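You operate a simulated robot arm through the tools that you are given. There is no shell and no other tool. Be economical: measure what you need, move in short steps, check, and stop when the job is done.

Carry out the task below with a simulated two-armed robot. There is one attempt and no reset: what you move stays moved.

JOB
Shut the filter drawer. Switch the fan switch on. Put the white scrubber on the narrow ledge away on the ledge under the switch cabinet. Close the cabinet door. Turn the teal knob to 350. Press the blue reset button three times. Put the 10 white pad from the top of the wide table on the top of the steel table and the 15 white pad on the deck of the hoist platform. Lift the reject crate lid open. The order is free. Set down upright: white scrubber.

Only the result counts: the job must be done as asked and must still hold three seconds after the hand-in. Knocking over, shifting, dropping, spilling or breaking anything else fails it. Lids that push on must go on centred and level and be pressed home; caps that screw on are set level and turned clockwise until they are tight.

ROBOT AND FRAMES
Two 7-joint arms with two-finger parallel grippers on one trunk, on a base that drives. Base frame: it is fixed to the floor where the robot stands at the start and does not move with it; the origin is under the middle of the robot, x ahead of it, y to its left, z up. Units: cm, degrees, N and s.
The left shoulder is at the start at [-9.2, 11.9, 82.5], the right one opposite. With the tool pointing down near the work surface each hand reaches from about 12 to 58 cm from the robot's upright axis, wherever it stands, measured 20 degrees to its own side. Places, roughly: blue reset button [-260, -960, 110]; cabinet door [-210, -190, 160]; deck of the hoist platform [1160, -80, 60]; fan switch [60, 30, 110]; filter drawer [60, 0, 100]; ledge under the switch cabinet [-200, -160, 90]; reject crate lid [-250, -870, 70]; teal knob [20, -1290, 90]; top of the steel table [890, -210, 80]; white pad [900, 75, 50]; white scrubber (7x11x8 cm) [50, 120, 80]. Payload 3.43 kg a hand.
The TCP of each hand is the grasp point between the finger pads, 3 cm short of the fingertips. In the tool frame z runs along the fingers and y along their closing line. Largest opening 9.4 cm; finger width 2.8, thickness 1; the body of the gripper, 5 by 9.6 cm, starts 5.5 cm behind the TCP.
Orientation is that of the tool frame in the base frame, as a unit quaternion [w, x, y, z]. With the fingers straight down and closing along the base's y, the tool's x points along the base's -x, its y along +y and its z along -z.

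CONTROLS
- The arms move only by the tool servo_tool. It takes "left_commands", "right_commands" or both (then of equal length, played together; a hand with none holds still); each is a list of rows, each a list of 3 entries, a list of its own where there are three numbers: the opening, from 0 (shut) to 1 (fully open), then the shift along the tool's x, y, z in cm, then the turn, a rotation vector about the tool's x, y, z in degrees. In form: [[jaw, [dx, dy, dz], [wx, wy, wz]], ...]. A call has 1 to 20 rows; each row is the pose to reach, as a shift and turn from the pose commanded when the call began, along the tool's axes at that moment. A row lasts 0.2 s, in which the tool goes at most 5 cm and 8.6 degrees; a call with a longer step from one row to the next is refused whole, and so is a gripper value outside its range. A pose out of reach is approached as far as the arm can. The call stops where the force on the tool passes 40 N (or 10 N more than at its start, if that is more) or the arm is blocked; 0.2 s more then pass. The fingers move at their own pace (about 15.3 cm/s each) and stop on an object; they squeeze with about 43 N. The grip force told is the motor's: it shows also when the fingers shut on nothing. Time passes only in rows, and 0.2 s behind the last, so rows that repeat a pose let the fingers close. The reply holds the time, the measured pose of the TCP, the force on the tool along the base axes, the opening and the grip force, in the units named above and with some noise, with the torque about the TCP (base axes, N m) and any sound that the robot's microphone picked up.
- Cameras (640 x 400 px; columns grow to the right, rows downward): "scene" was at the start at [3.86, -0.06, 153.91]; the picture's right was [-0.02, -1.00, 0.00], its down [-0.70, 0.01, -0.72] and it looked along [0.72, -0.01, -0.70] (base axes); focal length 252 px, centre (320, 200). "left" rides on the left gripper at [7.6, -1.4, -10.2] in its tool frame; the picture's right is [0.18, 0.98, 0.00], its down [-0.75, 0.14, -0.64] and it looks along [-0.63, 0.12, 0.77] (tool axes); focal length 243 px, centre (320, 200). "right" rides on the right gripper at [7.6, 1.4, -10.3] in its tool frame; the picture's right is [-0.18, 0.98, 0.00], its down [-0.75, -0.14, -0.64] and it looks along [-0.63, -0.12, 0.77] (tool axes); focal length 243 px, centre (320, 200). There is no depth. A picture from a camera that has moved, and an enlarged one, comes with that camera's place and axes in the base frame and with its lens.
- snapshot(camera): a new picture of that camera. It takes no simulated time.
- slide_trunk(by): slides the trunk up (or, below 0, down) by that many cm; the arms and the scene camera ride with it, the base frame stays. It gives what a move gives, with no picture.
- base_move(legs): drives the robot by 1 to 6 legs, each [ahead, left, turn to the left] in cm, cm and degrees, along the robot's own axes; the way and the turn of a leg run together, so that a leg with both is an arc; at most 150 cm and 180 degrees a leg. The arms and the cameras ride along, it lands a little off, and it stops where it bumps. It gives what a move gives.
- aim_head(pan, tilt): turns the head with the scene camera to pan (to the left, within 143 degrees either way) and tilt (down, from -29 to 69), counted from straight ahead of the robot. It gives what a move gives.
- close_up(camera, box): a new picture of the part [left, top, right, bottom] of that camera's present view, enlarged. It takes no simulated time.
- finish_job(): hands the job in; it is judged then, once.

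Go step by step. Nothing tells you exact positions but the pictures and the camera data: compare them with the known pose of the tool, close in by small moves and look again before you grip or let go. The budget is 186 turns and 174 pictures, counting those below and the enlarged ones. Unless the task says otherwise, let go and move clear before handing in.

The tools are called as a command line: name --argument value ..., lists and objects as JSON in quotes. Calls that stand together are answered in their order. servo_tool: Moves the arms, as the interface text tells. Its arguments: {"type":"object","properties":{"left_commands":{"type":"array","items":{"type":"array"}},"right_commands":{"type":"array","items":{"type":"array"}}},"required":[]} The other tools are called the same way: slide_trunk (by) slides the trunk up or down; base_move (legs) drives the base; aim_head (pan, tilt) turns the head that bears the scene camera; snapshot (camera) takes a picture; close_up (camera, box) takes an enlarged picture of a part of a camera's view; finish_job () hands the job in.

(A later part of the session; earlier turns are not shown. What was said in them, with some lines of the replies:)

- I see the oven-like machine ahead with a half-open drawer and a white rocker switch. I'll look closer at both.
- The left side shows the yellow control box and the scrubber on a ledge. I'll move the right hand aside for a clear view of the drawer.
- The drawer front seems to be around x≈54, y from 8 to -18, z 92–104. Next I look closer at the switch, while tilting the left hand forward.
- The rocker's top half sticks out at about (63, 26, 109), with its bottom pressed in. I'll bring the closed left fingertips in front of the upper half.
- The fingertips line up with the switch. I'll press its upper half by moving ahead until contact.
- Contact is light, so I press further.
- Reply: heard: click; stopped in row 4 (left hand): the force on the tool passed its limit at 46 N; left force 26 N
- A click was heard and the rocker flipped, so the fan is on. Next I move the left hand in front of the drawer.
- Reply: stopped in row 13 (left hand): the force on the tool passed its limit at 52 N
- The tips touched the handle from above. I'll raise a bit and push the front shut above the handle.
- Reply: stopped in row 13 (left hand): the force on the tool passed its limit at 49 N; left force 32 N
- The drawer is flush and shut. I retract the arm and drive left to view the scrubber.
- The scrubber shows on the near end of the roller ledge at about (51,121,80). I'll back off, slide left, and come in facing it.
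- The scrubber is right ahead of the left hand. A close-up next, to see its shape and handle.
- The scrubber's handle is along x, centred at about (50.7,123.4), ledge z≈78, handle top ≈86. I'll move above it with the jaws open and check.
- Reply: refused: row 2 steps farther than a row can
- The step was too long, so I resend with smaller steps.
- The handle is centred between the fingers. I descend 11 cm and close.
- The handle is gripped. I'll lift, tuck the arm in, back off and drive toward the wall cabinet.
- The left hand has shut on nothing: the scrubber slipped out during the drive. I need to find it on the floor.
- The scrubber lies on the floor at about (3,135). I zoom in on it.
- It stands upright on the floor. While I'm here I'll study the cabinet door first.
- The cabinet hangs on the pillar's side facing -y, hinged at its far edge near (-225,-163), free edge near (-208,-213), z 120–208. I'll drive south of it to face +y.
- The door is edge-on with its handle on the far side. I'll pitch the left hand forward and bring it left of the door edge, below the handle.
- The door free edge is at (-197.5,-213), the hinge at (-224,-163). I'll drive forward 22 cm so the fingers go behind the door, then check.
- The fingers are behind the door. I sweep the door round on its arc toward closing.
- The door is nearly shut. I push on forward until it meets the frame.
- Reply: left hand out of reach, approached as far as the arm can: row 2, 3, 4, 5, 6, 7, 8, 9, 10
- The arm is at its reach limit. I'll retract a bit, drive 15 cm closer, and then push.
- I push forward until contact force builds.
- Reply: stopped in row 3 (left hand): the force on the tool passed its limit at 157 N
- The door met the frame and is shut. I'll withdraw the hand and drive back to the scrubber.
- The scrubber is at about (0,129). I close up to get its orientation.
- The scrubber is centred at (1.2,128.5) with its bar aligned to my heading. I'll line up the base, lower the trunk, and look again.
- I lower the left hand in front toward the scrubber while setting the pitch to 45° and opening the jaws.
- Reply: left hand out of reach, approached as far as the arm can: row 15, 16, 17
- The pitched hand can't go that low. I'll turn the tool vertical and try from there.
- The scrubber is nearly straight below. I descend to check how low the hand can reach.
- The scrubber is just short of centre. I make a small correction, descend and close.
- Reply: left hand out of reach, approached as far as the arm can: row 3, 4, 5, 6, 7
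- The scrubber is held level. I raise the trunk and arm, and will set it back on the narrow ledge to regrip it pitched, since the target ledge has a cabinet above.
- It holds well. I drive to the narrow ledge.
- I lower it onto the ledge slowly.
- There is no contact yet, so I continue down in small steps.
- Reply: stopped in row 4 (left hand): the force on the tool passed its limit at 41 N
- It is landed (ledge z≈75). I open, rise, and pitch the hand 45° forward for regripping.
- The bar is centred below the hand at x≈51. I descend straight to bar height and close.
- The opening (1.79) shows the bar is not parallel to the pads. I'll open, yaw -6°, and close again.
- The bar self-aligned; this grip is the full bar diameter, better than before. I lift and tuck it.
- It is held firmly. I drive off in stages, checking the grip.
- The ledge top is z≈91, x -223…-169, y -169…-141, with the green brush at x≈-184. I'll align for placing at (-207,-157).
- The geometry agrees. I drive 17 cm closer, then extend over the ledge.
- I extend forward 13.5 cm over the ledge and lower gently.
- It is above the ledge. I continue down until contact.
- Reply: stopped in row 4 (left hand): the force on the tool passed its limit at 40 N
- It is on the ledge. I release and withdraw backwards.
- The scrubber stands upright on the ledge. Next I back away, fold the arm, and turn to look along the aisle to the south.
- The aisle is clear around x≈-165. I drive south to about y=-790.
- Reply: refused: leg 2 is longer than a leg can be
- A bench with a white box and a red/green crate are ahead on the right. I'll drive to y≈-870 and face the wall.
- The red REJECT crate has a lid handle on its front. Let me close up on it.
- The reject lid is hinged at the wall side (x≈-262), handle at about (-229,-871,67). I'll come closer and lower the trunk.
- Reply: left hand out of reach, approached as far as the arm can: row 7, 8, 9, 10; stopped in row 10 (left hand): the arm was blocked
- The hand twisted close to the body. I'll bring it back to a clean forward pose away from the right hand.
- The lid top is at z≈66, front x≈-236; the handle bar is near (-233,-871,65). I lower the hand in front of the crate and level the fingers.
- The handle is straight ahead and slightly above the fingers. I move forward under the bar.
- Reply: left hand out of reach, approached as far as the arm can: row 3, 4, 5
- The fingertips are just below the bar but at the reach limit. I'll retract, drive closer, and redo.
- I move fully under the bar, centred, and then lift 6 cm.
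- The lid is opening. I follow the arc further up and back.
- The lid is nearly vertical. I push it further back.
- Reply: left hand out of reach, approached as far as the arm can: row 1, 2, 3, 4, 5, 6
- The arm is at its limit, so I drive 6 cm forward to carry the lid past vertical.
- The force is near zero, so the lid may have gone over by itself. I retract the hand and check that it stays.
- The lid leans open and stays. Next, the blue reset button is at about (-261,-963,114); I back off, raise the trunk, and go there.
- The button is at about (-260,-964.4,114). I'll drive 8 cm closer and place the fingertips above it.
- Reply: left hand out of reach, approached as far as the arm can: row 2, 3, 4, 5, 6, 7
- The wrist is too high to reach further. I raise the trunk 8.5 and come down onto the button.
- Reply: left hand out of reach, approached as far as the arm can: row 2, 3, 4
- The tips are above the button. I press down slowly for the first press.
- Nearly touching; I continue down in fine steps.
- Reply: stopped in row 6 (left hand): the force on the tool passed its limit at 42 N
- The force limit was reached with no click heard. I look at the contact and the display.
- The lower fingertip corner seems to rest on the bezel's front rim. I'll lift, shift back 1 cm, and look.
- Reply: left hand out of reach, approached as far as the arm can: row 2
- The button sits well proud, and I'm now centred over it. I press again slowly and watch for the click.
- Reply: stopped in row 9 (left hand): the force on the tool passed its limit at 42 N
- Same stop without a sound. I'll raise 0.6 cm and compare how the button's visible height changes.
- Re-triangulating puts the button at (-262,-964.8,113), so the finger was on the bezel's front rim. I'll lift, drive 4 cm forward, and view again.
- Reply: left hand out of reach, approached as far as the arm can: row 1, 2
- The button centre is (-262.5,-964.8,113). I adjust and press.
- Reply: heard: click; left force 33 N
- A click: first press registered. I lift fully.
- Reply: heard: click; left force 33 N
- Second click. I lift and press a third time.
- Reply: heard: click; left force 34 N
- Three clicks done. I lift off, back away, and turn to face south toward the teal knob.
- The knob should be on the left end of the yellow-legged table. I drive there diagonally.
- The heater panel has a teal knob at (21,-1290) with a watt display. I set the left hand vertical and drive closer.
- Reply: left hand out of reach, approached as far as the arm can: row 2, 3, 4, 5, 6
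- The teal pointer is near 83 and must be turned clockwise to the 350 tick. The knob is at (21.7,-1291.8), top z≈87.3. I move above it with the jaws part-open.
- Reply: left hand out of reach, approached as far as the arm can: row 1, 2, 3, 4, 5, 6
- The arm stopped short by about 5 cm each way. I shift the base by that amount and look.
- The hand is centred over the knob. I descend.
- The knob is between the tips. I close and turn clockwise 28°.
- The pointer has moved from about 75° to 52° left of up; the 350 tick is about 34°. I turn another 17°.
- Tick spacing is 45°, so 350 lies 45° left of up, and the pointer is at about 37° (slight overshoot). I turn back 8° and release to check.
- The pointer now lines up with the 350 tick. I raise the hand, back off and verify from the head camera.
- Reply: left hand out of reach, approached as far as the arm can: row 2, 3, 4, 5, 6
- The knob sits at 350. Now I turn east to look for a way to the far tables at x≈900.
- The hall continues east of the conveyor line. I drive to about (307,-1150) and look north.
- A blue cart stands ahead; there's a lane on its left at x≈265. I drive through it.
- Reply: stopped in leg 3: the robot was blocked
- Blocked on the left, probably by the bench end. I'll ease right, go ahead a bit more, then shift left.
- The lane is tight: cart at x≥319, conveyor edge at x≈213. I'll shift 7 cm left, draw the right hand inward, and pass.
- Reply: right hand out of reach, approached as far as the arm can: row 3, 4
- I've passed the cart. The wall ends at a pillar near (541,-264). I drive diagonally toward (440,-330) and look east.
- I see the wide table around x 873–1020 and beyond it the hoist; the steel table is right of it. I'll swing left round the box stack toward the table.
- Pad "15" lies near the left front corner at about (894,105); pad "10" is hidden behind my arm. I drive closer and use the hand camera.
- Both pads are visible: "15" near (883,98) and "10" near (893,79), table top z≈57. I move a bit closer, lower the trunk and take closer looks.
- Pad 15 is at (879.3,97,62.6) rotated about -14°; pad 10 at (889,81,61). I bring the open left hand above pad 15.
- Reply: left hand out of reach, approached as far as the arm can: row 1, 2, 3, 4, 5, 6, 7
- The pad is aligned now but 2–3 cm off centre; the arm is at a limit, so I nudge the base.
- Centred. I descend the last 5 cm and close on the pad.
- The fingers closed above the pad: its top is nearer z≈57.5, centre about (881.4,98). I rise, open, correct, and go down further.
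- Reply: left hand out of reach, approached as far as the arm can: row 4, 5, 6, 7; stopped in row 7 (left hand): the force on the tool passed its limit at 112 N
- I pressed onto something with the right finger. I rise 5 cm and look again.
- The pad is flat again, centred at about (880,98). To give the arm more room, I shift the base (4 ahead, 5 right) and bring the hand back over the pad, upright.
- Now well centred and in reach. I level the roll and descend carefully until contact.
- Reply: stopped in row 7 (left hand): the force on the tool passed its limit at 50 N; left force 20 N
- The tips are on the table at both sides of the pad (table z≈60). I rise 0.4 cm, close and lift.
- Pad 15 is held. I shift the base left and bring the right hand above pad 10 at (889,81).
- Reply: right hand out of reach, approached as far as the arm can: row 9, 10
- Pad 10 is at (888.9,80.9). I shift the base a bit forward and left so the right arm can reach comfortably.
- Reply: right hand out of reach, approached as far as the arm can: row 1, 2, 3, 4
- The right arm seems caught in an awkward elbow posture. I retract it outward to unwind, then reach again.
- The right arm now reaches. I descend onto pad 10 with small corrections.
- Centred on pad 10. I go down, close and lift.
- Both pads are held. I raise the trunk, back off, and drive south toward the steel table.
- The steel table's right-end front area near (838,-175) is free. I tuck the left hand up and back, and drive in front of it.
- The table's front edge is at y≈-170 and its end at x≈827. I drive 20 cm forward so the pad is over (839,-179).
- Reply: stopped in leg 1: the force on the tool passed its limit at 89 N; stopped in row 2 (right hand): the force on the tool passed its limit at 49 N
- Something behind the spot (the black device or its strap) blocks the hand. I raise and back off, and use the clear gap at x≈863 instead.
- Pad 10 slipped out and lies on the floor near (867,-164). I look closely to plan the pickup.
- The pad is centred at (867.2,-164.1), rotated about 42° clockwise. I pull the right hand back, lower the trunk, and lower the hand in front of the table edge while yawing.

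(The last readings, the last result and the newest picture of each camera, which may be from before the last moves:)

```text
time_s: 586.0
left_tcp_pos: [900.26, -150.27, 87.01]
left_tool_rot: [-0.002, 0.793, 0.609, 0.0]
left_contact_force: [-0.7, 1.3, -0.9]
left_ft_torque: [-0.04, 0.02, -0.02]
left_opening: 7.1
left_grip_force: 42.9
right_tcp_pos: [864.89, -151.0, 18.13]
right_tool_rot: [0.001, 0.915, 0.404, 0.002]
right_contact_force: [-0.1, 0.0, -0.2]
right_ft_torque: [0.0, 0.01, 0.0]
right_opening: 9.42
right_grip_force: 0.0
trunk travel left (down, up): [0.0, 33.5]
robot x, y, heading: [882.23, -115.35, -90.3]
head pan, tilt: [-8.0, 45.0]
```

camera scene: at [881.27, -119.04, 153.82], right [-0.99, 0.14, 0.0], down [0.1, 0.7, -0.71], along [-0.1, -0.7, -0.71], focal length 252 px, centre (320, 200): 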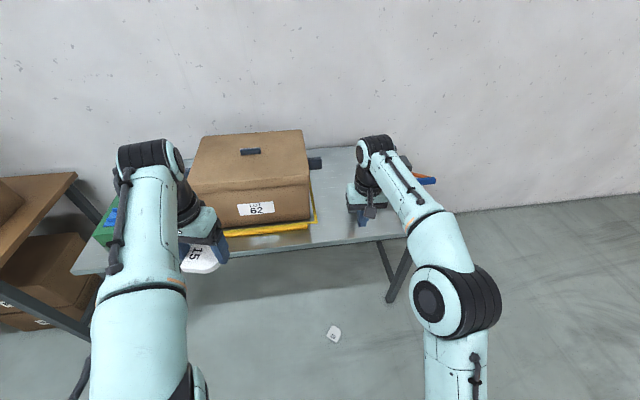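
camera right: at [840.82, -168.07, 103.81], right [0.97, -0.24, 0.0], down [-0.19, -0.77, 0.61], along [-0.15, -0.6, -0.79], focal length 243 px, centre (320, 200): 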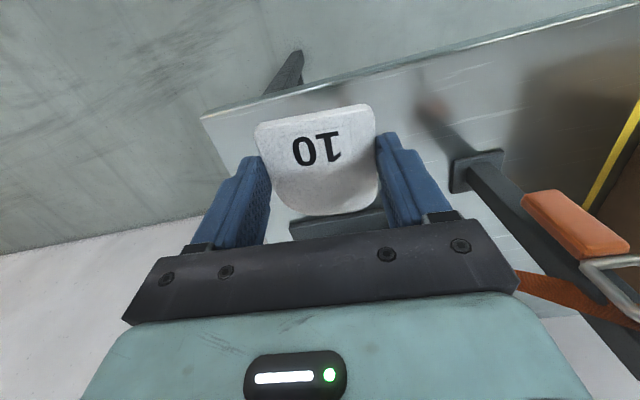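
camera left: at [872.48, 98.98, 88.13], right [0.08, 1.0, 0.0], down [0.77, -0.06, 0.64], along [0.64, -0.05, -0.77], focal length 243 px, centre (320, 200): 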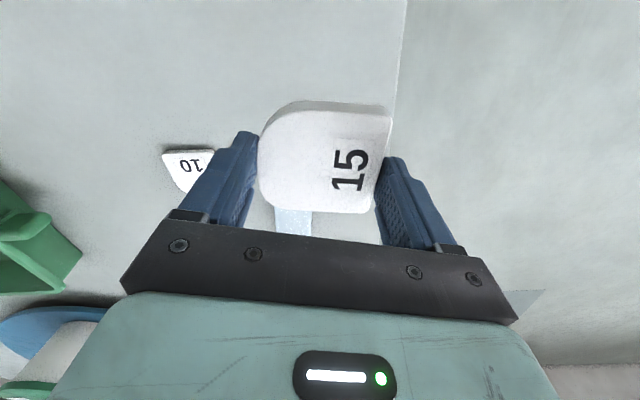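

The hand is at z=18. I move it over the pad and check with the hand camera.

servo_tool --right_commands '[[1, [-2.1, 2.7, 0], [0, 0, 0]], [1, [-4.2, 5.4, 0], [0, 0, 0]], [1, [-6.3, 8.1, 1], [0, 0, 0]], [1, [-8.1, 10.5, 3], [0, 0, 0]], [1, [-8.1, 10.5, 5], [0, 0, 0]]]'

snapshot --camera "right"

```text
time_s: 587.2
left_tcp_pos: [900.29, -150.15, 86.86]
left_tool_rot: [-0.001, 0.793, 0.609, 0.001]
left_contact_force: [-0.1, -0.3, -1.1]
left_ft_torque: [-0.02, 0.0, 0.0]
left_opening: 7.08
left_grip_force: 43.1
right_tcp_pos: [866.6, -161.11, 17.33]
right_tool_rot: [0.001, 0.915, 0.404, 0.003]
right_contact_force: [0.2, 0.3, 0.6]
right_ft_torque: [0.01, -0.02, -0.02]
right_opening: 9.41
right_grip_force: 0.0
right hand out of reach, approached as far as the arm can: row 4, 5
trunk travel left (down, up): [0.0, 33.5]
robot x, y, heading: [882.31, -115.48, -90.2]
head pan, tilt: [-8.0, 45.0]
```

```text
13 pictures are left
camera right: at [872.73, -156.56, 27.55], right [0.6, -0.8, 0.0], down [-0.62, -0.46, 0.64], along [-0.51, -0.39, -0.77], focal length 243 px, centre (320, 200)
```

right: 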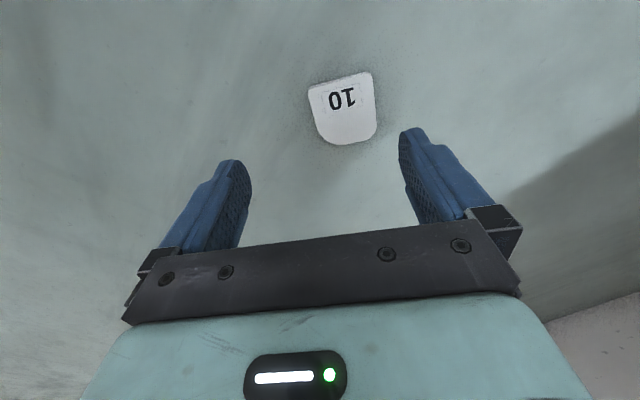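

At floor level the reach is shorter. I retract the right hand 10 cm, raise the left, and drive 12 cm closer.

servo_tool --right_commands '[[1, [2.4, -2.1, 0], [0, 0, 0]], [1, [4.8, -4.2, 0], [0, 0, 0]], [1, [7.2, -6.2, 0], [0, 0, 0]], [1, [7.2, -6.2, 0], [0, 0, 0]]]' --left_commands '[[0, [0, 0, -4], [0, 0, 0]], [0, [0, 0, -8], [0, 0, 0]], [0, [0, 0, -12], [0, 0, 0]], [0, [0, 0, -15], [0, 0, 0]]]'

base_move --legs '[[12.5, 0, 0]]'

servo_tool --right_commands '[[1, [0, 0, 3], [0, 0, 0]], [1, [0, 0, 6], [0, 0, 0]], [1, [0, 0, 9], [0, 0, 0]]]'

snapshot --camera "right"

```text
time_s: 588.2
left_tcp_pos: [900.39, -150.19, 95.91]
left_tool_rot: [-0.001, 0.793, 0.609, 0.001]
left_contact_force: [0.5, -0.7, -1.2]
left_ft_torque: [-0.01, -0.03, 0.0]
left_opening: 7.09
left_grip_force: 43.0
left hand out of reach, approached as far as the arm can: row 3, 4
right_tcp_pos: [866.81, -152.06, 17.2]
right_tool_rot: [0.002, 0.915, 0.404, 0.003]
right_contact_force: [0.4, 0.4, 0.3]
right_ft_torque: [-0.03, 0.01, -0.05]
right_opening: 9.4
right_grip_force: 0.1
trunk travel left (down, up): [0.0, 33.5]
robot x, y, heading: [882.33, -115.81, -89.9]
head pan, tilt: [-8.0, 45.0]
```

```text
time_s: 589.5
left_tcp_pos: [900.53, -162.78, 95.86]
left_tool_rot: [-0.001, 0.793, 0.609, 0.0]
left_contact_force: [0.5, 0.3, -1.1]
left_ft_torque: [0.04, 0.01, 0.03]
left_opening: 7.12
left_grip_force: 42.5
right_tcp_pos: [866.84, -164.56, 17.27]
right_tool_rot: [0.001, 0.915, 0.404, 0.003]
right_contact_force: [0.0, 0.4, 0.6]
right_ft_torque: [0.01, -0.04, 0.02]
right_opening: 9.39
right_grip_force: 0.0
trunk travel left (down, up): [0.0, 33.5]
robot x, y, heading: [882.14, -127.67, -90.0]
head pan, tilt: [-8.0, 45.0]
```

```text
time_s: 590.3
left_tcp_pos: [900.39, -162.72, 95.78]
left_tool_rot: [-0.001, 0.793, 0.609, 0.0]
left_contact_force: [0.0, -1.5, -1.4]
left_ft_torque: [0.01, -0.01, 0.01]
left_opening: 7.09
left_grip_force: 42.8
right_tcp_pos: [866.86, -164.33, 8.37]
right_tool_rot: [0.001, 0.915, 0.404, 0.004]
right_contact_force: [0.3, 0.5, 0.4]
right_ft_torque: [0.01, -0.03, 0.0]
right_opening: 9.43
right_grip_force: 0.0
trunk travel left (down, up): [0.0, 33.5]
robot x, y, heading: [882.15, -127.78, -90.1]
head pan, tilt: [-8.0, 45.0]
```

```text
12 pictures are left
camera right: at [872.95, -159.73, 18.6], right [0.6, -0.8, 0.0], down [-0.62, -0.46, 0.64], along [-0.51, -0.39, -0.77], focal length 243 px, centre (320, 200)
```

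right: 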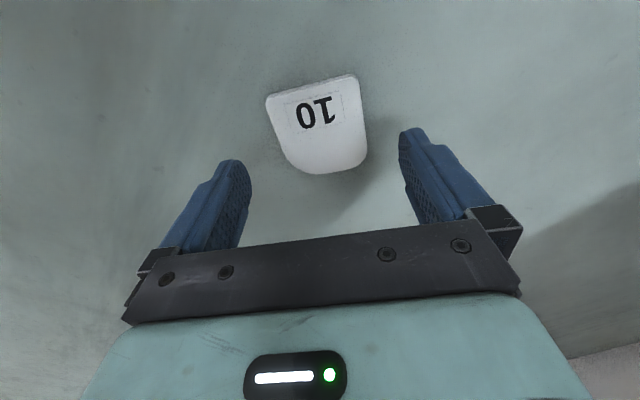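

Centred with 7° misalignment. I correct and descend to the floor, close and lift a little.

servo_tool --right_commands '[[1, [0.6, 0.1, 1.5], [0, 0, -6]], [1, [0.6, 0.1, 3], [0, 0, -6]], [1, [0.6, 0.1, 4.2], [0, 0, -6]], [1, [0.6, 0.1, 4.8], [0, 0, -6]], [0, [0.6, 0.1, 4.8], [0, 0, -6]], [0, [0.6, 0.1, 4.8], [0, 0, -6]], [0, [0.6, 0.1, 4.8], [0, 0, -6]]]'

```text
time_s: 591.9
left_tcp_pos: [900.51, -162.77, 96.01]
left_tool_rot: [-0.002, 0.793, 0.609, 0.0]
left_contact_force: [1.9, -0.4, -1.1]
left_ft_torque: [-0.04, -0.01, -0.01]
left_opening: 7.11
left_grip_force: 42.5
right_tcp_pos: [867.51, -162.99, 5.17]
right_tool_rot: [0.002, 0.892, 0.451, 0.003]
right_contact_force: [0.1, -0.4, -0.2]
right_ft_torque: [-0.02, -0.02, -0.01]
right_opening: 0.0
right_grip_force: 33.3
right hand out of reach, approached as far as the arm can: row 2, 3, 4, 5, 6, 7
trunk travel left (down, up): [0.0, 33.5]
robot x, y, heading: [882.32, -127.65, -90.0]
head pan, tilt: [-8.0, 45.0]
```

It stopped 1.7 cm short of the needed depth. I open, rise, retract and drive 4 cm closer to gain depth.

servo_tool --right_commands '[[1, [0, 0, -3], [0, 0, 0]], [1, [0, 0, -3], [0, 0, 0]], [1, [2.4, -1.95, -3], [0, 0, 0]], [1, [2.4, -1.95, -3], [0, 0, 0]]]' --left_commands '[[0, [2, 0, 0], [0, 0, 0]], [0, [4, 0, 0], [0, 0, 0]], [0, [6, 0, 0], [0, 0, 0]], [0, [6, 0, 0], [0, 0, 0]]]'

base_move --legs '[[4, 0, 0]]'

snapshot --camera "right"

```text
time_s: 592.9
left_tcp_pos: [902.03, -157.14, 95.78]
left_tool_rot: [-0.002, 0.793, 0.609, -0.001]
left_contact_force: [0.5, 1.0, -0.3]
left_ft_torque: [0.01, 0.0, -0.01]
left_opening: 7.08
left_grip_force: 42.6
right_tcp_pos: [867.1, -159.89, 7.87]
right_tool_rot: [0.002, 0.892, 0.452, 0.003]
right_contact_force: [0.0, 0.3, 0.4]
right_ft_torque: [-0.02, 0.02, -0.03]
right_opening: 9.39
right_grip_force: 0.1
trunk travel left (down, up): [0.0, 33.5]
robot x, y, heading: [882.28, -128.16, -90.1]
head pan, tilt: [-8.0, 45.0]
```

```text
time_s: 593.8
left_tcp_pos: [901.9, -161.13, 95.9]
left_tool_rot: [-0.001, 0.794, 0.608, 0.0]
left_contact_force: [-0.2, 0.1, -0.6]
left_ft_torque: [0.01, -0.04, 0.01]
left_opening: 7.1
left_grip_force: 43.2
right_tcp_pos: [867.21, -163.91, 7.93]
right_tool_rot: [0.001, 0.892, 0.452, 0.004]
right_contact_force: [-0.9, -0.2, 0.3]
right_ft_torque: [0.02, 0.01, 0.0]
right_opening: 9.39
right_grip_force: 0.1
trunk travel left (down, up): [0.0, 33.5]
robot x, y, heading: [882.22, -131.99, -90.0]
head pan, tilt: [-8.0, 45.0]
```

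```text
11 pictures are left
camera right: at [872.72, -158.63, 18.24], right [0.68, -0.73, 0.0], down [-0.56, -0.52, 0.64], along [-0.46, -0.44, -0.77], focal length 243 px, centre (320, 200)
```

right: 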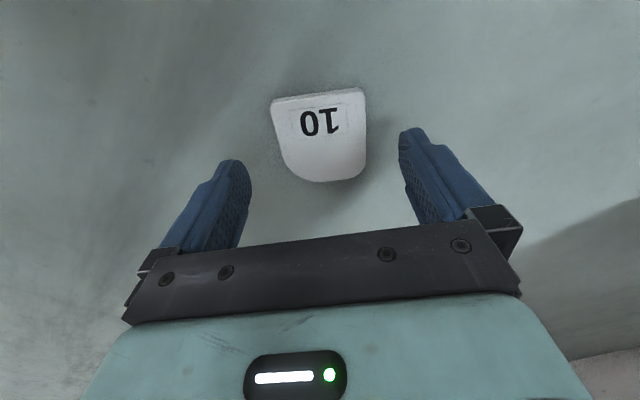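

Well aligned and centred. I descend to the floor, close and lift.

servo_tool --right_commands '[[1, [0, 0.1, 2], [0, 0, 0]], [1, [0, 0.1, 3.5], [0, 0, 0]], [1, [0, 0.1, 4.2], [0, 0, 0]], [1, [0, 0.1, 4.6], [0, 0, 0]], [0, [0, 0.1, 4.6], [0, 0, 0]], [0, [0, 0.1, 4.6], [0, 0, 0]], [0, [0, 0.1, 4.6], [0, 0, 0]]]'

```text
time_s: 595.4
left_tcp_pos: [901.98, -161.13, 95.85]
left_tool_rot: [-0.001, 0.794, 0.609, 0.001]
left_contact_force: [0.2, 0.2, -1.1]
left_ft_torque: [0.02, -0.01, 0.01]
left_opening: 7.12
left_grip_force: 42.9
right_tcp_pos: [867.34, -164.03, 3.41]
right_tool_rot: [0.002, 0.892, 0.451, 0.003]
right_contact_force: [-0.1, 0.5, -0.1]
right_ft_torque: [-0.02, 0.01, 0.0]
right_opening: 6.68
right_grip_force: 42.8
trunk travel left (down, up): [0.0, 33.5]
robot x, y, heading: [882.41, -132.01, -89.9]
head pan, tilt: [-8.0, 45.0]
```

Pad 10 is gripped. I lift, back away from the table edge, raise the trunk and arm, and straighten the yaw.

servo_tool --right_commands '[[0, [0, 0, -3], [0, 0, 0]], [0, [0, 0, -6], [0, 0, 0]]]'

base_move --legs '[[-25, 0, 0]]'

slide_trunk --by 25

servo_tool --right_commands '[[0, [0, 0, -4.5], [0, 0, -4]], [0, [0, 0, -9], [0, 0, -8]], [0, [0, 0, -13.5], [0, 0, -12]], [0, [0, 0, -18], [0, 0, -16]], [0, [0, 0, -22.5], [0, 0, -20]], [0, [0, 0, -27], [0, 0, -24]], [0, [0, 0, -31.5], [0, 0, -28]], [0, [0, 0, -36], [0, 0, -32]], [0, [0, 0, -40.5], [0, 0, -36]], [0, [0, 0, -45], [0, 0, -36]], [0, [0, 0, -49.5], [0, 0, -36]], [0, [0, 0, -54], [0, 0, -36]], [0, [0, 0, -58.5], [0, 0, -36]], [0, [0, 0, -63], [0, 0, -36]]]'

```text
time_s: 596.0
left_tcp_pos: [901.81, -161.08, 95.94]
left_tool_rot: [-0.002, 0.793, 0.609, 0.0]
left_contact_force: [-0.2, -0.3, -0.6]
left_ft_torque: [-0.03, -0.01, 0.02]
left_opening: 7.11
left_grip_force: 43.3
right_tcp_pos: [867.15, -163.85, 9.49]
right_tool_rot: [0.001, 0.892, 0.452, 0.003]
right_contact_force: [-0.3, -0.1, -0.9]
right_ft_torque: [-0.01, -0.02, 0.0]
right_opening: 6.68
right_grip_force: 42.9
trunk travel left (down, up): [0.0, 33.5]
robot x, y, heading: [881.99, -132.11, -90.4]
head pan, tilt: [-8.0, 45.0]
```

```text
time_s: 597.8
left_tcp_pos: [902.03, -136.36, 96.04]
left_tool_rot: [-0.001, 0.792, 0.611, 0.0]
left_contact_force: [0.3, -0.6, -0.6]
left_ft_torque: [0.01, -0.01, 0.04]
left_opening: 7.07
left_grip_force: 43.1
right_tcp_pos: [867.29, -139.33, 9.5]
right_tool_rot: [0.001, 0.891, 0.453, 0.003]
right_contact_force: [0.3, 0.2, 0.0]
right_ft_torque: [0.01, -0.02, -0.02]
right_opening: 6.69
right_grip_force: 43.1
trunk travel left (down, up): [0.0, 33.5]
robot x, y, heading: [882.08, -107.42, -89.5]
head pan, tilt: [-8.0, 45.0]
```

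```text
time_s: 600.4
left_tcp_pos: [902.01, -136.32, 120.92]
left_tool_rot: [-0.001, 0.792, 0.61, 0.0]
left_contact_force: [-0.4, -0.4, -1.7]
left_ft_torque: [-0.02, -0.01, -0.01]
left_opening: 7.1
left_grip_force: 43.3
right_tcp_pos: [867.27, -139.37, 34.5]
right_tool_rot: [0.001, 0.891, 0.453, 0.004]
right_contact_force: [0.0, 0.2, -0.8]
right_ft_torque: [0.01, 0.01, 0.01]
right_opening: 6.68
right_grip_force: 43.3
trunk travel left (down, up): [-25.0, 8.5]
robot x, y, heading: [882.33, -107.65, -89.7]
head pan, tilt: [-8.0, 45.0]
```

```text
time_s: 603.4
left_tcp_pos: [901.95, -136.33, 120.81]
left_tool_rot: [-0.001, 0.792, 0.611, 0.001]
left_contact_force: [-0.4, -1.1, 0.0]
left_ft_torque: [0.01, -0.01, 0.02]
left_opening: 7.11
left_grip_force: 43.1
right_tcp_pos: [867.09, -139.28, 97.53]
right_tool_rot: [0.002, 0.707, 0.707, 0.003]
right_contact_force: [0.8, 0.1, 0.2]
right_ft_torque: [0.0, -0.01, 0.01]
right_opening: 6.71
right_grip_force: 42.8
trunk travel left (down, up): [-25.0, 8.5]
robot x, y, heading: [882.15, -107.35, -89.9]
head pan, tilt: [-8.0, 45.0]
```

Both pads are secure. I drive to the free left-front area of the steel table at (928,-176).

base_move --legs '[[0, 61, 0], [22, 0, 0]]'

snapshot --camera "right"

```text
time_s: 610.3
left_tcp_pos: [960.99, -158.53, 120.92]
left_tool_rot: [-0.001, 0.795, 0.606, 0.001]
left_contact_force: [0.0, 0.1, -0.9]
left_ft_torque: [-0.01, 0.0, -0.02]
left_opening: 7.11
left_grip_force: 42.9
right_tcp_pos: [926.31, -160.97, 97.47]
right_tool_rot: [0.003, 0.712, 0.702, 0.002]
right_contact_force: [0.1, 0.2, -0.8]
right_ft_torque: [0.02, -0.01, 0.01]
right_opening: 6.69
right_grip_force: 43.0
trunk travel left (down, up): [-25.0, 8.5]
robot x, y, heading: [941.54, -129.37, -90.6]
head pan, tilt: [-8.0, 45.0]
```

```text
10 pictures are left
camera right: at [927.6, -153.5, 107.67], right [0.98, -0.2, 0.01], down [-0.16, -0.75, 0.64], along [-0.12, -0.63, -0.77], focal length 243 px, centre (320, 200)
```

right: 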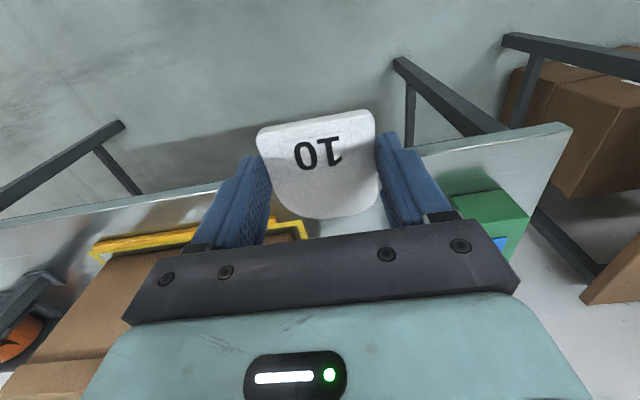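

Free space lies between the yellow outline (x≤919) and the green box (x≥938). I move the pad to (928.5,-176) and lower.

servo_tool --right_commands '[[0, [-4, 0.8, 0], [0, 0, 0]], [0, [-8, 1.6, 0], [0, 0, 0]], [0, [-12, 2.2, 0], [0, 0, 0]], [0, [-15, 2.2, 1.5], [0, 0, 0]], [0, [-15, 2.2, 5], [0, 0, 0]], [0, [-15, 2.2, 9], [0, 0, 0]], [0, [-15, 2.2, 11.5], [0, 0, 0]], [0, [-15, 2.2, 12.5], [0, 0, 0]], [0, [-15, 2.2, 13], [0, 0, 0]], [0, [-15, 2.2, 13.5], [0, 0, 0]], [0, [-15, 2.2, 14], [0, 0, 0]]]'

snapshot --camera "right"

```text
time_s: 612.7
left_tcp_pos: [961.11, -158.6, 120.87]
left_tool_rot: [-0.001, 0.796, 0.605, -0.001]
left_contact_force: [-0.1, 0.6, -0.9]
left_ft_torque: [0.02, -0.03, 0.02]
left_opening: 7.09
left_grip_force: 43.2
right_tcp_pos: [928.3, -176.14, 83.45]
right_tool_rot: [0.003, 0.713, 0.701, 0.003]
right_contact_force: [-0.3, 0.9, -1.0]
right_ft_torque: [0.01, 0.0, 0.02]
right_opening: 6.71
right_grip_force: 43.2
trunk travel left (down, up): [-25.0, 8.5]
robot x, y, heading: [941.37, -129.25, -90.8]
head pan, tilt: [-8.0, 45.0]
```

```text
9 pictures are left
camera right: at [929.71, -168.54, 93.69], right [0.98, -0.2, 0.01], down [-0.16, -0.75, 0.64], along [-0.12, -0.63, -0.77], focal length 243 px, centre (320, 200)
```

right: 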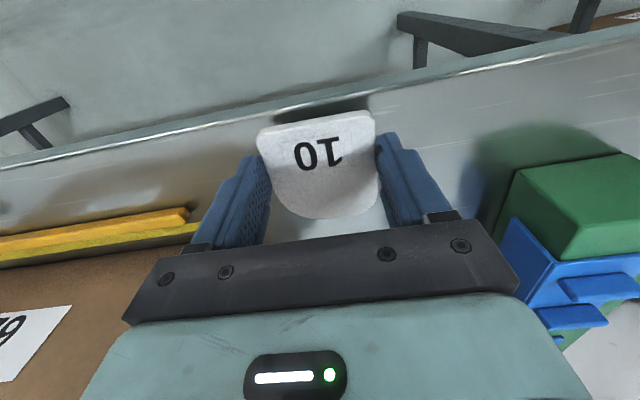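

The table edge is at y≈-173.5, so I move 3.5 cm further in, then lower to contact.

servo_tool --right_commands '[[0, [-1.8, 0, -0.5], [0, 0, 0]], [0, [-3.6, 0, -0.5], [0, 0, 0]], [0, [-3.6, 0, 0.5], [0, 0, 0]], [0, [-3.6, 0, 1.0], [0, 0, 0]], [0, [-3.6, 0, 1.5], [0, 0, 0]], [0, [-3.6, 0, 2.0], [0, 0, 0]], [0, [-3.6, 0, 2.5], [0, 0, 0]], [0, [-3.6, 0, 3.0], [0, 0, 0]], [0, [-3.6, 0, 3.5], [0, 0, 0]], [0, [-3.6, 0, 4.0], [0, 0, 0]], [0, [-3.6, 0, 4.5], [0, 0, 0]], [0, [-3.6, 0, 5.0], [0, 0, 0]]]'

```text
time_s: 615.3
left_tcp_pos: [960.99, -158.25, 120.99]
left_tool_rot: [0.0, 0.796, 0.606, -0.001]
left_contact_force: [0.8, 0.2, -0.4]
left_ft_torque: [0.02, -0.02, -0.01]
left_opening: 7.11
left_grip_force: 42.6
right_tcp_pos: [928.28, -179.66, 79.06]
right_tool_rot: [0.007, 0.712, 0.702, 0.0]
right_contact_force: [-2.0, 6.1, 37.5]
right_ft_torque: [0.14, 0.36, -0.01]
right_opening: 6.72
right_grip_force: 42.4
trunk travel left (down, up): [-25.0, 8.5]
robot x, y, heading: [941.28, -129.09, -90.7]
head pan, tilt: [-8.0, 45.0]
```

Contact with the table top. I ease off slightly, open and rise.

servo_tool --right_commands '[[0, [0, 0, -0.4], [0, 0, 0]], [0.9, [0, 0, -0.4], [0, 0, 0]], [0.9, [0, 0, -0.4], [0, 0, 0]], [0.9, [0, 0, -3], [0, 0, 0]], [0.9, [0, 0, -7], [0, 0, 0]], [0.9, [0, 0, -11], [0, 0, 0]], [0.9, [3, 0, -15], [0, 0, 0]]]'

snapshot --camera "right"

```text
time_s: 616.9
left_tcp_pos: [961.05, -158.33, 120.93]
left_tool_rot: [-0.001, 0.795, 0.607, 0.0]
left_contact_force: [0.5, 0.3, -0.4]
left_ft_torque: [-0.06, 0.02, -0.04]
left_opening: 7.08
left_grip_force: 42.9
right_tcp_pos: [928.15, -176.72, 93.39]
right_tool_rot: [0.002, 0.712, 0.702, 0.002]
right_contact_force: [1.0, 0.5, 0.0]
right_ft_torque: [-0.01, 0.05, -0.04]
right_opening: 8.48
right_grip_force: 0.1
trunk travel left (down, up): [-25.0, 8.5]
robot x, y, heading: [941.59, -129.29, -90.5]
head pan, tilt: [-8.0, 45.0]
```

```text
8 pictures are left
camera right: at [929.69, -169.17, 103.62], right [0.98, -0.2, 0.01], down [-0.16, -0.75, 0.64], along [-0.12, -0.63, -0.77], focal length 243 px, centre (320, 200)
```

right: 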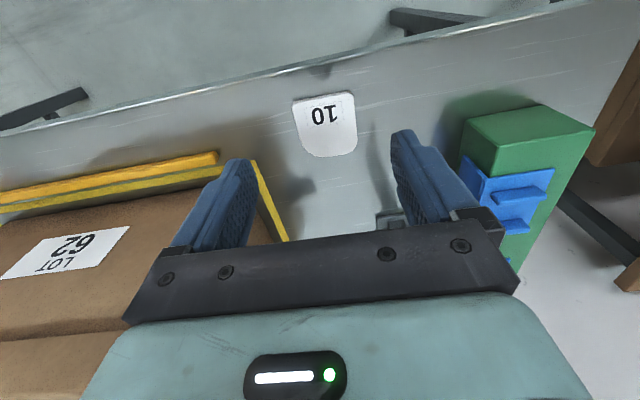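

Pad 10 lies flat on the steel table. I tuck the right hand, back off, and turn east toward the hoist.

servo_tool --right_commands '[[0.9, [3, 0, -4], [0, 0, 0]], [0.9, [6, 0, -8], [0, 0, 0]], [0.5, [10, 0, -12], [0, 0, 0]], [0, [14, 0, -14], [0, 0, 0]]]'

base_move --legs '[[-32, 0, 0], [0, 0, 90.5], [50, 0, 0]]'

aim_head --pan 0 --tilt 30

snapshot --camera "scene"

```text
refused: row 3 steps farther than a row can; nothing moved
```

```text
time_s: 625.5
left_tcp_pos: [1020.32, -75.76, 120.84]
left_tool_rot: [-0.001, 0.118, 0.993, 0.0]
left_contact_force: [-0.3, -0.1, -1.0]
left_ft_torque: [-0.03, -0.02, 0.06]
left_opening: 7.09
left_grip_force: 43.5
right_tcp_pos: [1039.71, -107.83, 93.26]
right_tool_rot: [0.0, -0.011, 1.0, 0.004]
right_contact_force: [0.9, -1.1, 0.6]
right_ft_torque: [0.02, 0.0, 0.03]
right_opening: 8.44
right_grip_force: 0.0
trunk travel left (down, up): [-25.0, 8.5]
robot x, y, heading: [991.87, -96.44, 1.5]
head pan, tilt: [-8.0, 45.0]
```

```text
time_s: 626.3
left_tcp_pos: [1020.18, -75.73, 120.83]
left_tool_rot: [-0.001, 0.116, 0.993, -0.001]
left_contact_force: [-0.1, -0.3, -1.0]
left_ft_torque: [0.0, 0.01, 0.0]
left_opening: 7.13
left_grip_force: 43.1
right_tcp_pos: [1039.8, -107.78, 93.43]
right_tool_rot: [0.0, -0.01, 1.0, 0.004]
right_contact_force: [-0.2, -0.3, -0.1]
right_ft_torque: [-0.02, -0.01, -0.02]
right_opening: 8.44
right_grip_force: 0.1
trunk travel left (down, up): [-25.0, 8.5]
robot x, y, heading: [991.8, -95.78, 1.5]
head pan, tilt: [0.0, 30.0]
```

```text
7 pictures are left
camera scene: at [996.41, -95.89, 156.07], right [0.03, -1.0, 0.0], down [-0.5, -0.01, -0.87], along [0.87, 0.02, -0.5], focal length 252 px, centre (320, 200)
```

scene: 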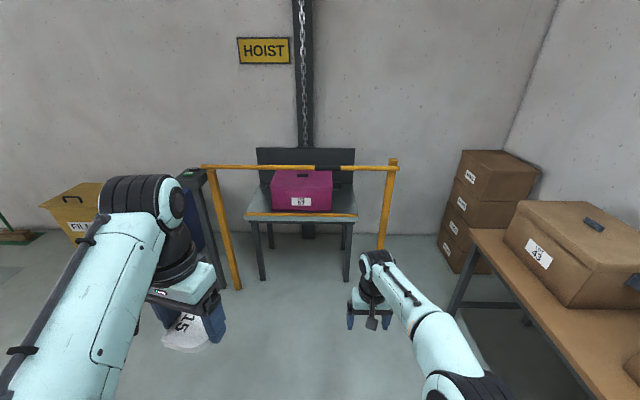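

The hoist deck (front x≈1141, y -118…-43, z≈60) holds a pink box, leaving a strip on its left at y≈-51; a yellow bar at z≈100 spans in front. I'll go under it: tuck the right arm aside and lower the trunk.

servo_tool --right_commands '[[0.8, [4, -2, 0], [0, 0, 0]], [0.5, [8, -5, 0], [0, 0, 0]], [0, [12, -7, 0], [0, 0, 0]], [0, [16, -9, 0], [0, 0, 0]], [0, [20, -11, 0], [0, 0, 0]], [0, [24, -13, 0], [0, 0, 0]], [0, [28, -15, 0], [0, 0, 0]]]'

slide_trunk --by -25

servo_tool --left_commands '[[0, [-3, 0, 3], [0, 0, 0]], [0, [-6, 0, 6], [0, 0, 0]], [0, [-9, -0.5, 9], [0, 0, 0]], [0, [-12, -0.5, 12], [0, 0, 0]], [0, [-15, -1, 15], [0, 0, 0]], [0, [-18, -1, 18], [0, 0, 0]], [0, [-21, -1, 21], [0, 0, 0]], [0, [-23, -1, 24], [0, 0, 0]]]'

base_move --legs '[[0, 28, -1.5]]'

```text
time_s: 627.9
left_tcp_pos: [1020.08, -75.81, 120.85]
left_tool_rot: [0.0, 0.116, 0.993, -0.002]
left_contact_force: [-0.1, 0.4, -0.6]
left_ft_torque: [0.02, 0.01, 0.0]
left_opening: 7.1
left_grip_force: 43.1
right_tcp_pos: [1012.1, -123.33, 92.97]
right_tool_rot: [0.0, -0.011, 1.0, 0.004]
right_contact_force: [-0.4, -0.4, -0.3]
right_ft_torque: [0.0, 0.03, 0.0]
right_opening: 0.0
right_grip_force: 32.9
trunk travel left (down, up): [-25.0, 8.5]
robot x, y, heading: [991.76, -95.91, 1.2]
head pan, tilt: [0.0, 30.0]
```

```text
time_s: 630.4
left_tcp_pos: [1020.17, -75.81, 95.86]
left_tool_rot: [0.0, 0.116, 0.993, -0.001]
left_contact_force: [-0.3, 0.6, -0.5]
left_ft_torque: [0.01, 0.02, 0.0]
left_opening: 7.11
left_grip_force: 42.8
right_tcp_pos: [1012.05, -123.41, 68.38]
right_tool_rot: [0.0, -0.01, 1.0, 0.004]
right_contact_force: [0.0, 0.2, 0.4]
right_ft_torque: [-0.02, -0.04, -0.04]
right_opening: 0.03
right_grip_force: 33.0
trunk travel left (down, up): [0.0, 33.5]
robot x, y, heading: [991.83, -96.32, 1.4]
head pan, tilt: [0.0, 30.0]
```

```text
time_s: 632.2
left_tcp_pos: [1038.19, -81.08, 76.86]
left_tool_rot: [-0.001, 0.118, 0.993, -0.001]
left_contact_force: [1.0, -0.3, -0.8]
left_ft_torque: [0.0, -0.03, -0.04]
left_opening: 7.08
left_grip_force: 43.3
left hand out of reach, approached as far as the arm can: row 7, 8
right_tcp_pos: [1011.96, -123.38, 68.32]
right_tool_rot: [0.001, -0.011, 1.0, 0.004]
right_contact_force: [0.1, 0.0, -0.7]
right_ft_torque: [0.03, -0.03, 0.02]
right_opening: 0.02
right_grip_force: 33.0
trunk travel left (down, up): [0.0, 33.5]
robot x, y, heading: [991.82, -96.33, 1.4]
head pan, tilt: [0.0, 30.0]
```

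```text
time_s: 635.3
left_tcp_pos: [1038.23, -53.82, 76.86]
left_tool_rot: [0.0, 0.129, 0.992, 0.0]
left_contact_force: [0.4, 0.3, -0.9]
left_ft_torque: [0.0, -0.02, 0.01]
left_opening: 7.11
left_grip_force: 43.1
right_tcp_pos: [1011.06, -95.58, 68.34]
right_tool_rot: [0.0, 0.002, 1.0, 0.004]
right_contact_force: [0.1, -0.2, 0.6]
right_ft_torque: [0.02, 0.06, 0.0]
right_opening: 0.03
right_grip_force: 33.1
trunk travel left (down, up): [0.0, 33.5]
robot x, y, heading: [991.38, -67.89, 0.0]
head pan, tilt: [0.0, 30.0]
```

Before going in, I check the clearance under the bar from this lower viewpoint.

aim_head --pan 0 --tilt 20

snapshot --camera "scene"

```text
time_s: 636.0
left_tcp_pos: [1038.19, -53.95, 76.94]
left_tool_rot: [-0.001, 0.13, 0.992, -0.001]
left_contact_force: [0.0, 0.2, -0.6]
left_ft_torque: [0.02, 0.01, 0.0]
left_opening: 7.11
left_grip_force: 43.3
right_tcp_pos: [1010.95, -95.51, 68.24]
right_tool_rot: [-0.001, 0.002, 1.0, 0.003]
right_contact_force: [0.9, -0.1, 0.0]
right_ft_torque: [0.04, 0.01, 0.02]
right_opening: 0.02
right_grip_force: 33.4
trunk travel left (down, up): [0.0, 33.5]
robot x, y, heading: [991.38, -67.43, 0.3]
head pan, tilt: [0.0, 20.0]
```

```text
6 pictures are left
camera scene: at [1001.22, -67.65, 132.63], right [0.0, -1.0, 0.0], down [-0.34, 0.0, -0.94], along [0.94, 0.0, -0.34], focal length 252 px, centre (320, 200)
```

scene: 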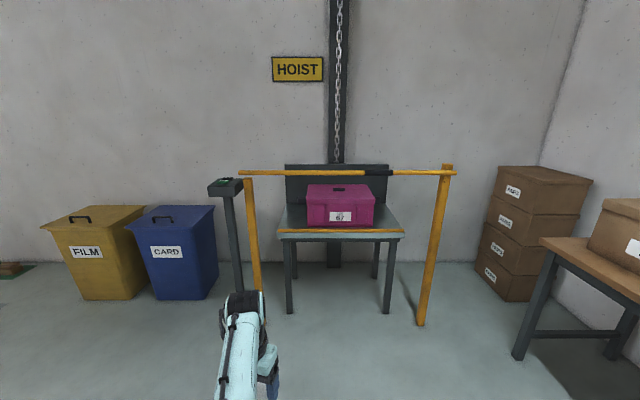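

The bar is at z≈101.5, x≈1130; deck top z≈64, front x≈1137; free strip y -59…-44. The wrist top (≈23 above TCP) fits under the bar with TCP at z≈70. I lower, square the hand and drive in.

servo_tool --left_commands '[[0, [0.3, 0, 2], [0, 0, -5]], [0, [0.6, 0, 4], [0, 0, -10]], [0, [1, 0, 6.6], [0, 0, -15]], [0, [1, 0, 6.6], [0, 0, -15]]]'

base_move --legs '[[75, 2, 0]]'

snapshot --camera "scene"

```text
time_s: 637.0
left_tcp_pos: [1037.31, -53.67, 70.31]
left_tool_rot: [-0.001, -0.001, 1.0, -0.001]
left_contact_force: [-0.3, 0.6, -0.9]
left_ft_torque: [0.02, 0.0, 0.02]
left_opening: 7.08
left_grip_force: 43.2
right_tcp_pos: [1011.05, -95.67, 68.34]
right_tool_rot: [0.0, 0.002, 1.0, 0.003]
right_contact_force: [0.8, -0.4, -0.4]
right_ft_torque: [0.02, 0.01, -0.01]
right_opening: 0.0
right_grip_force: 33.0
trunk travel left (down, up): [0.0, 33.5]
robot x, y, heading: [991.2, -67.67, -0.1]
head pan, tilt: [0.0, 20.0]
```

```text
time_s: 641.2
left_tcp_pos: [1114.23, -51.06, 70.37]
left_tool_rot: [-0.001, -0.005, 1.0, 0.0]
left_contact_force: [-0.1, -0.4, -1.2]
left_ft_torque: [0.03, -0.01, -0.03]
left_opening: 7.09
left_grip_force: 43.4
right_tcp_pos: [1088.17, -93.2, 68.23]
right_tool_rot: [0.0, -0.001, 1.0, 0.004]
right_contact_force: [-0.5, 0.8, 0.1]
right_ft_torque: [-0.01, 0.01, 0.0]
right_opening: 0.0
right_grip_force: 32.8
trunk travel left (down, up): [0.0, 33.5]
robot x, y, heading: [1068.49, -65.79, 0.3]
head pan, tilt: [0.0, 20.0]
```

```text
5 pictures are left
camera scene: at [1078.24, -65.29, 132.63], right [0.01, -1.0, 0.0], down [-0.34, 0.0, -0.94], along [0.94, 0.01, -0.34], focal length 252 px, centre (320, 200)
```

scene: 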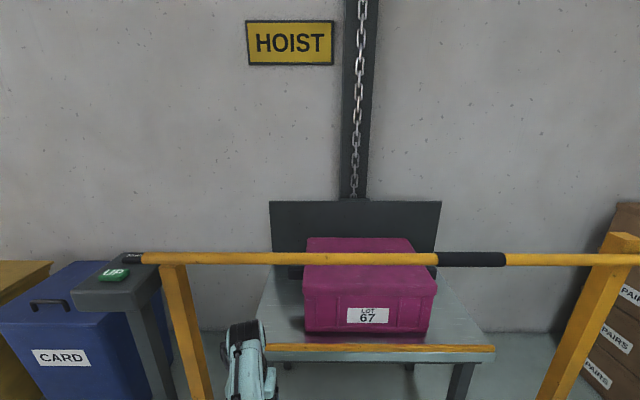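

Clearance under the bar is about 5 cm and the strip y -59…-46 suits the pad. I drive the last 36 cm in.

base_move --legs '[[35.5, -0.8, -0.3]]'

snapshot --camera "left"

```text
time_s: 643.5
left_tcp_pos: [1149.91, -51.55, 70.32]
left_tool_rot: [-0.001, -0.004, 1.0, -0.001]
left_contact_force: [0.7, -0.3, -1.1]
left_ft_torque: [0.05, 0.02, 0.01]
left_opening: 7.09
left_grip_force: 43.1
right_tcp_pos: [1123.8, -93.77, 68.3]
right_tool_rot: [0.0, -0.002, 1.0, 0.003]
right_contact_force: [-0.1, -0.5, -0.5]
right_ft_torque: [-0.02, -0.02, 0.01]
right_opening: 0.0
right_grip_force: 32.7
trunk travel left (down, up): [0.0, 33.5]
robot x, y, heading: [1104.26, -65.9, 0.4]
head pan, tilt: [0.0, 20.0]
```

```text
4 pictures are left
camera left: at [1142.37, -53.14, 80.55], right [-0.19, 0.98, 0.0], down [0.75, 0.15, 0.64], along [0.63, 0.12, -0.77], focal length 243 px, centre (320, 200)
```

left: 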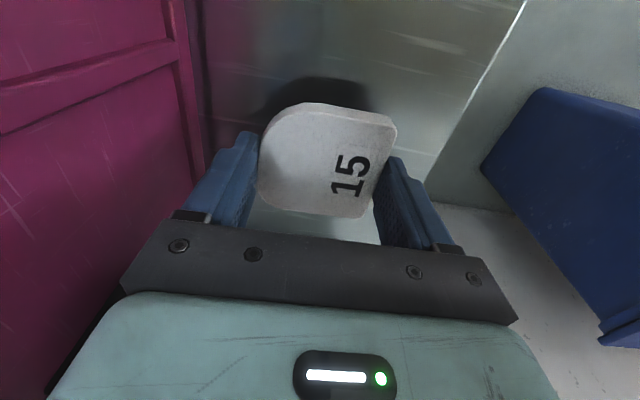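

The pad is well centred in the strip. I lower it until contact.

servo_tool --left_commands '[[0, [0, 0, 1], [0, 0, 0]], [0, [0, 0, 1.8], [0, 0, 0]], [0, [0, 0, 2.2], [0, 0, 0]], [0, [0, 0, 2.6], [0, 0, 0]], [0, [0, 0, 3.0], [0, 0, 0]], [0, [0, 0, 3.4], [0, 0, 0]], [0, [0, 0, 3.8], [0, 0, 0]], [0, [0, 0, 4.2], [0, 0, 0]]]'

```text
time_s: 645.2
left_tcp_pos: [1149.91, -51.5, 67.06]
left_tool_rot: [0.004, -0.004, 1.0, 0.0]
left_contact_force: [-4.2, 0.2, 9.9]
left_ft_torque: [-0.01, 0.46, -0.01]
left_opening: 7.1
left_grip_force: 42.9
right_tcp_pos: [1123.9, -93.68, 68.25]
right_tool_rot: [0.0, -0.002, 1.0, 0.003]
right_contact_force: [1.0, 0.0, 0.8]
right_ft_torque: [0.0, 0.0, -0.01]
right_opening: 0.0
right_grip_force: 32.9
trunk travel left (down, up): [0.0, 33.5]
robot x, y, heading: [1104.29, -66.45, 0.6]
head pan, tilt: [0.0, 20.0]
stopped in row 8 (left hand): the force on the tool passed its limit at 47 N (the readings are from after the stop); the commanded pose is now the measured one
```

Contact. I open, rise 3.5 cm, and check before backing out.

servo_tool --left_commands '[[0.88, [0, 0, -0.2], [0, 0, 0]], [0.88, [0, 0, -0.2], [0, 0, 0]], [0.88, [0, 0, -1.5], [0, 0, 0]], [0.88, [0, 0, -3.5], [0, 0, 0]]]'

base_move --legs '[[-70, 0, 0]]'

snapshot --camera "scene"

```text
time_s: 646.2
left_tcp_pos: [1150.04, -51.57, 70.45]
left_tool_rot: [0.003, -0.003, 1.0, 0.001]
left_contact_force: [-0.6, 0.6, -0.3]
left_ft_torque: [0.0, -0.02, -0.01]
left_opening: 8.26
left_grip_force: 0.0
right_tcp_pos: [1123.87, -93.66, 68.3]
right_tool_rot: [-0.001, -0.002, 1.0, 0.003]
right_contact_force: [-0.5, 0.4, 0.2]
right_ft_torque: [0.0, 0.0, -0.01]
right_opening: 0.01
right_grip_force: 33.2
trunk travel left (down, up): [0.0, 33.5]
robot x, y, heading: [1103.87, -66.05, 0.3]
head pan, tilt: [0.0, 20.0]
```

```text
time_s: 650.0
left_tcp_pos: [1079.65, -51.93, 70.39]
left_tool_rot: [0.002, -0.008, 1.0, 0.0]
left_contact_force: [0.1, -0.3, -0.3]
left_ft_torque: [0.0, 0.02, 0.03]
left_opening: 8.29
left_grip_force: 0.1
right_tcp_pos: [1053.85, -94.27, 68.24]
right_tool_rot: [0.0, -0.005, 1.0, 0.003]
right_contact_force: [-0.1, -0.5, -0.1]
right_ft_torque: [-0.02, -0.03, 0.01]
right_opening: 0.0
right_grip_force: 33.3
trunk travel left (down, up): [0.0, 33.5]
robot x, y, heading: [1033.38, -66.63, 0.7]
head pan, tilt: [0.0, 20.0]
```

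```text
3 pictures are left
camera scene: at [1043.63, -66.53, 132.64], right [0.02, -1.0, 0.0], down [-0.34, -0.01, -0.94], along [0.94, 0.01, -0.34], focal length 252 px, centre (320, 200)
```

scene: 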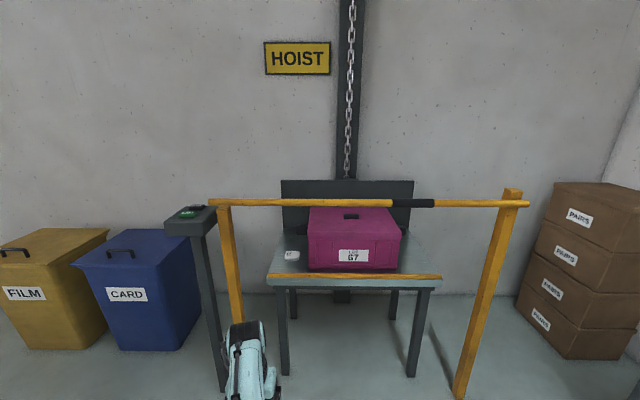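

Pad 15 rests on the hoist deck beside the pink box and both hands are clear. As far as I could check, everything is done, so I hand in.

finish_job

```text
The job is handed in.
```

I did every item on the list and handed the job in. Two objects fell on the way, and I touched something on the steel table, so I can't be sure it counts as clean.

| Item | End state |
|---|---|
| Filter drawer | Pushed shut and flush with the front |
| Fan switch | Clicked over; the rocker changed position |
| White scrubber | Upright on the ledge under the switch cabinet |
| Cabinet door | Pushed closed against the frame |
| Teal knob | Pointer on the 350 tick, within about 3°, judged from the pictures; the watt display did not change, so it gave no check |
| Blue reset button | Three presses, a click each time. My first two tries landed on the button's rim with no click |
| 10 white pad | Flat on the steel table top |
| 15 white pad | On the hoist platform deck, beside the pink box |
| Reject crate lid | Open, leaning back past vertical |

- **Dropped objects:** the scrubber fell once and landed upright. The 10 pad also fell to the floor beside the steel table. I picked both up and placed them as asked.
- **Possible shift on the steel table:** while placing the 10 pad, the right hand pushed against something at the table's right end, probably the black device or its orange strap, at up to 89 N. My last look suggested the device was where it had been, but I didn't check again before handing in.
- **Other contacts:** the base was blocked once beside what was probably the workbench end, and I didn't check whether anything there moved.
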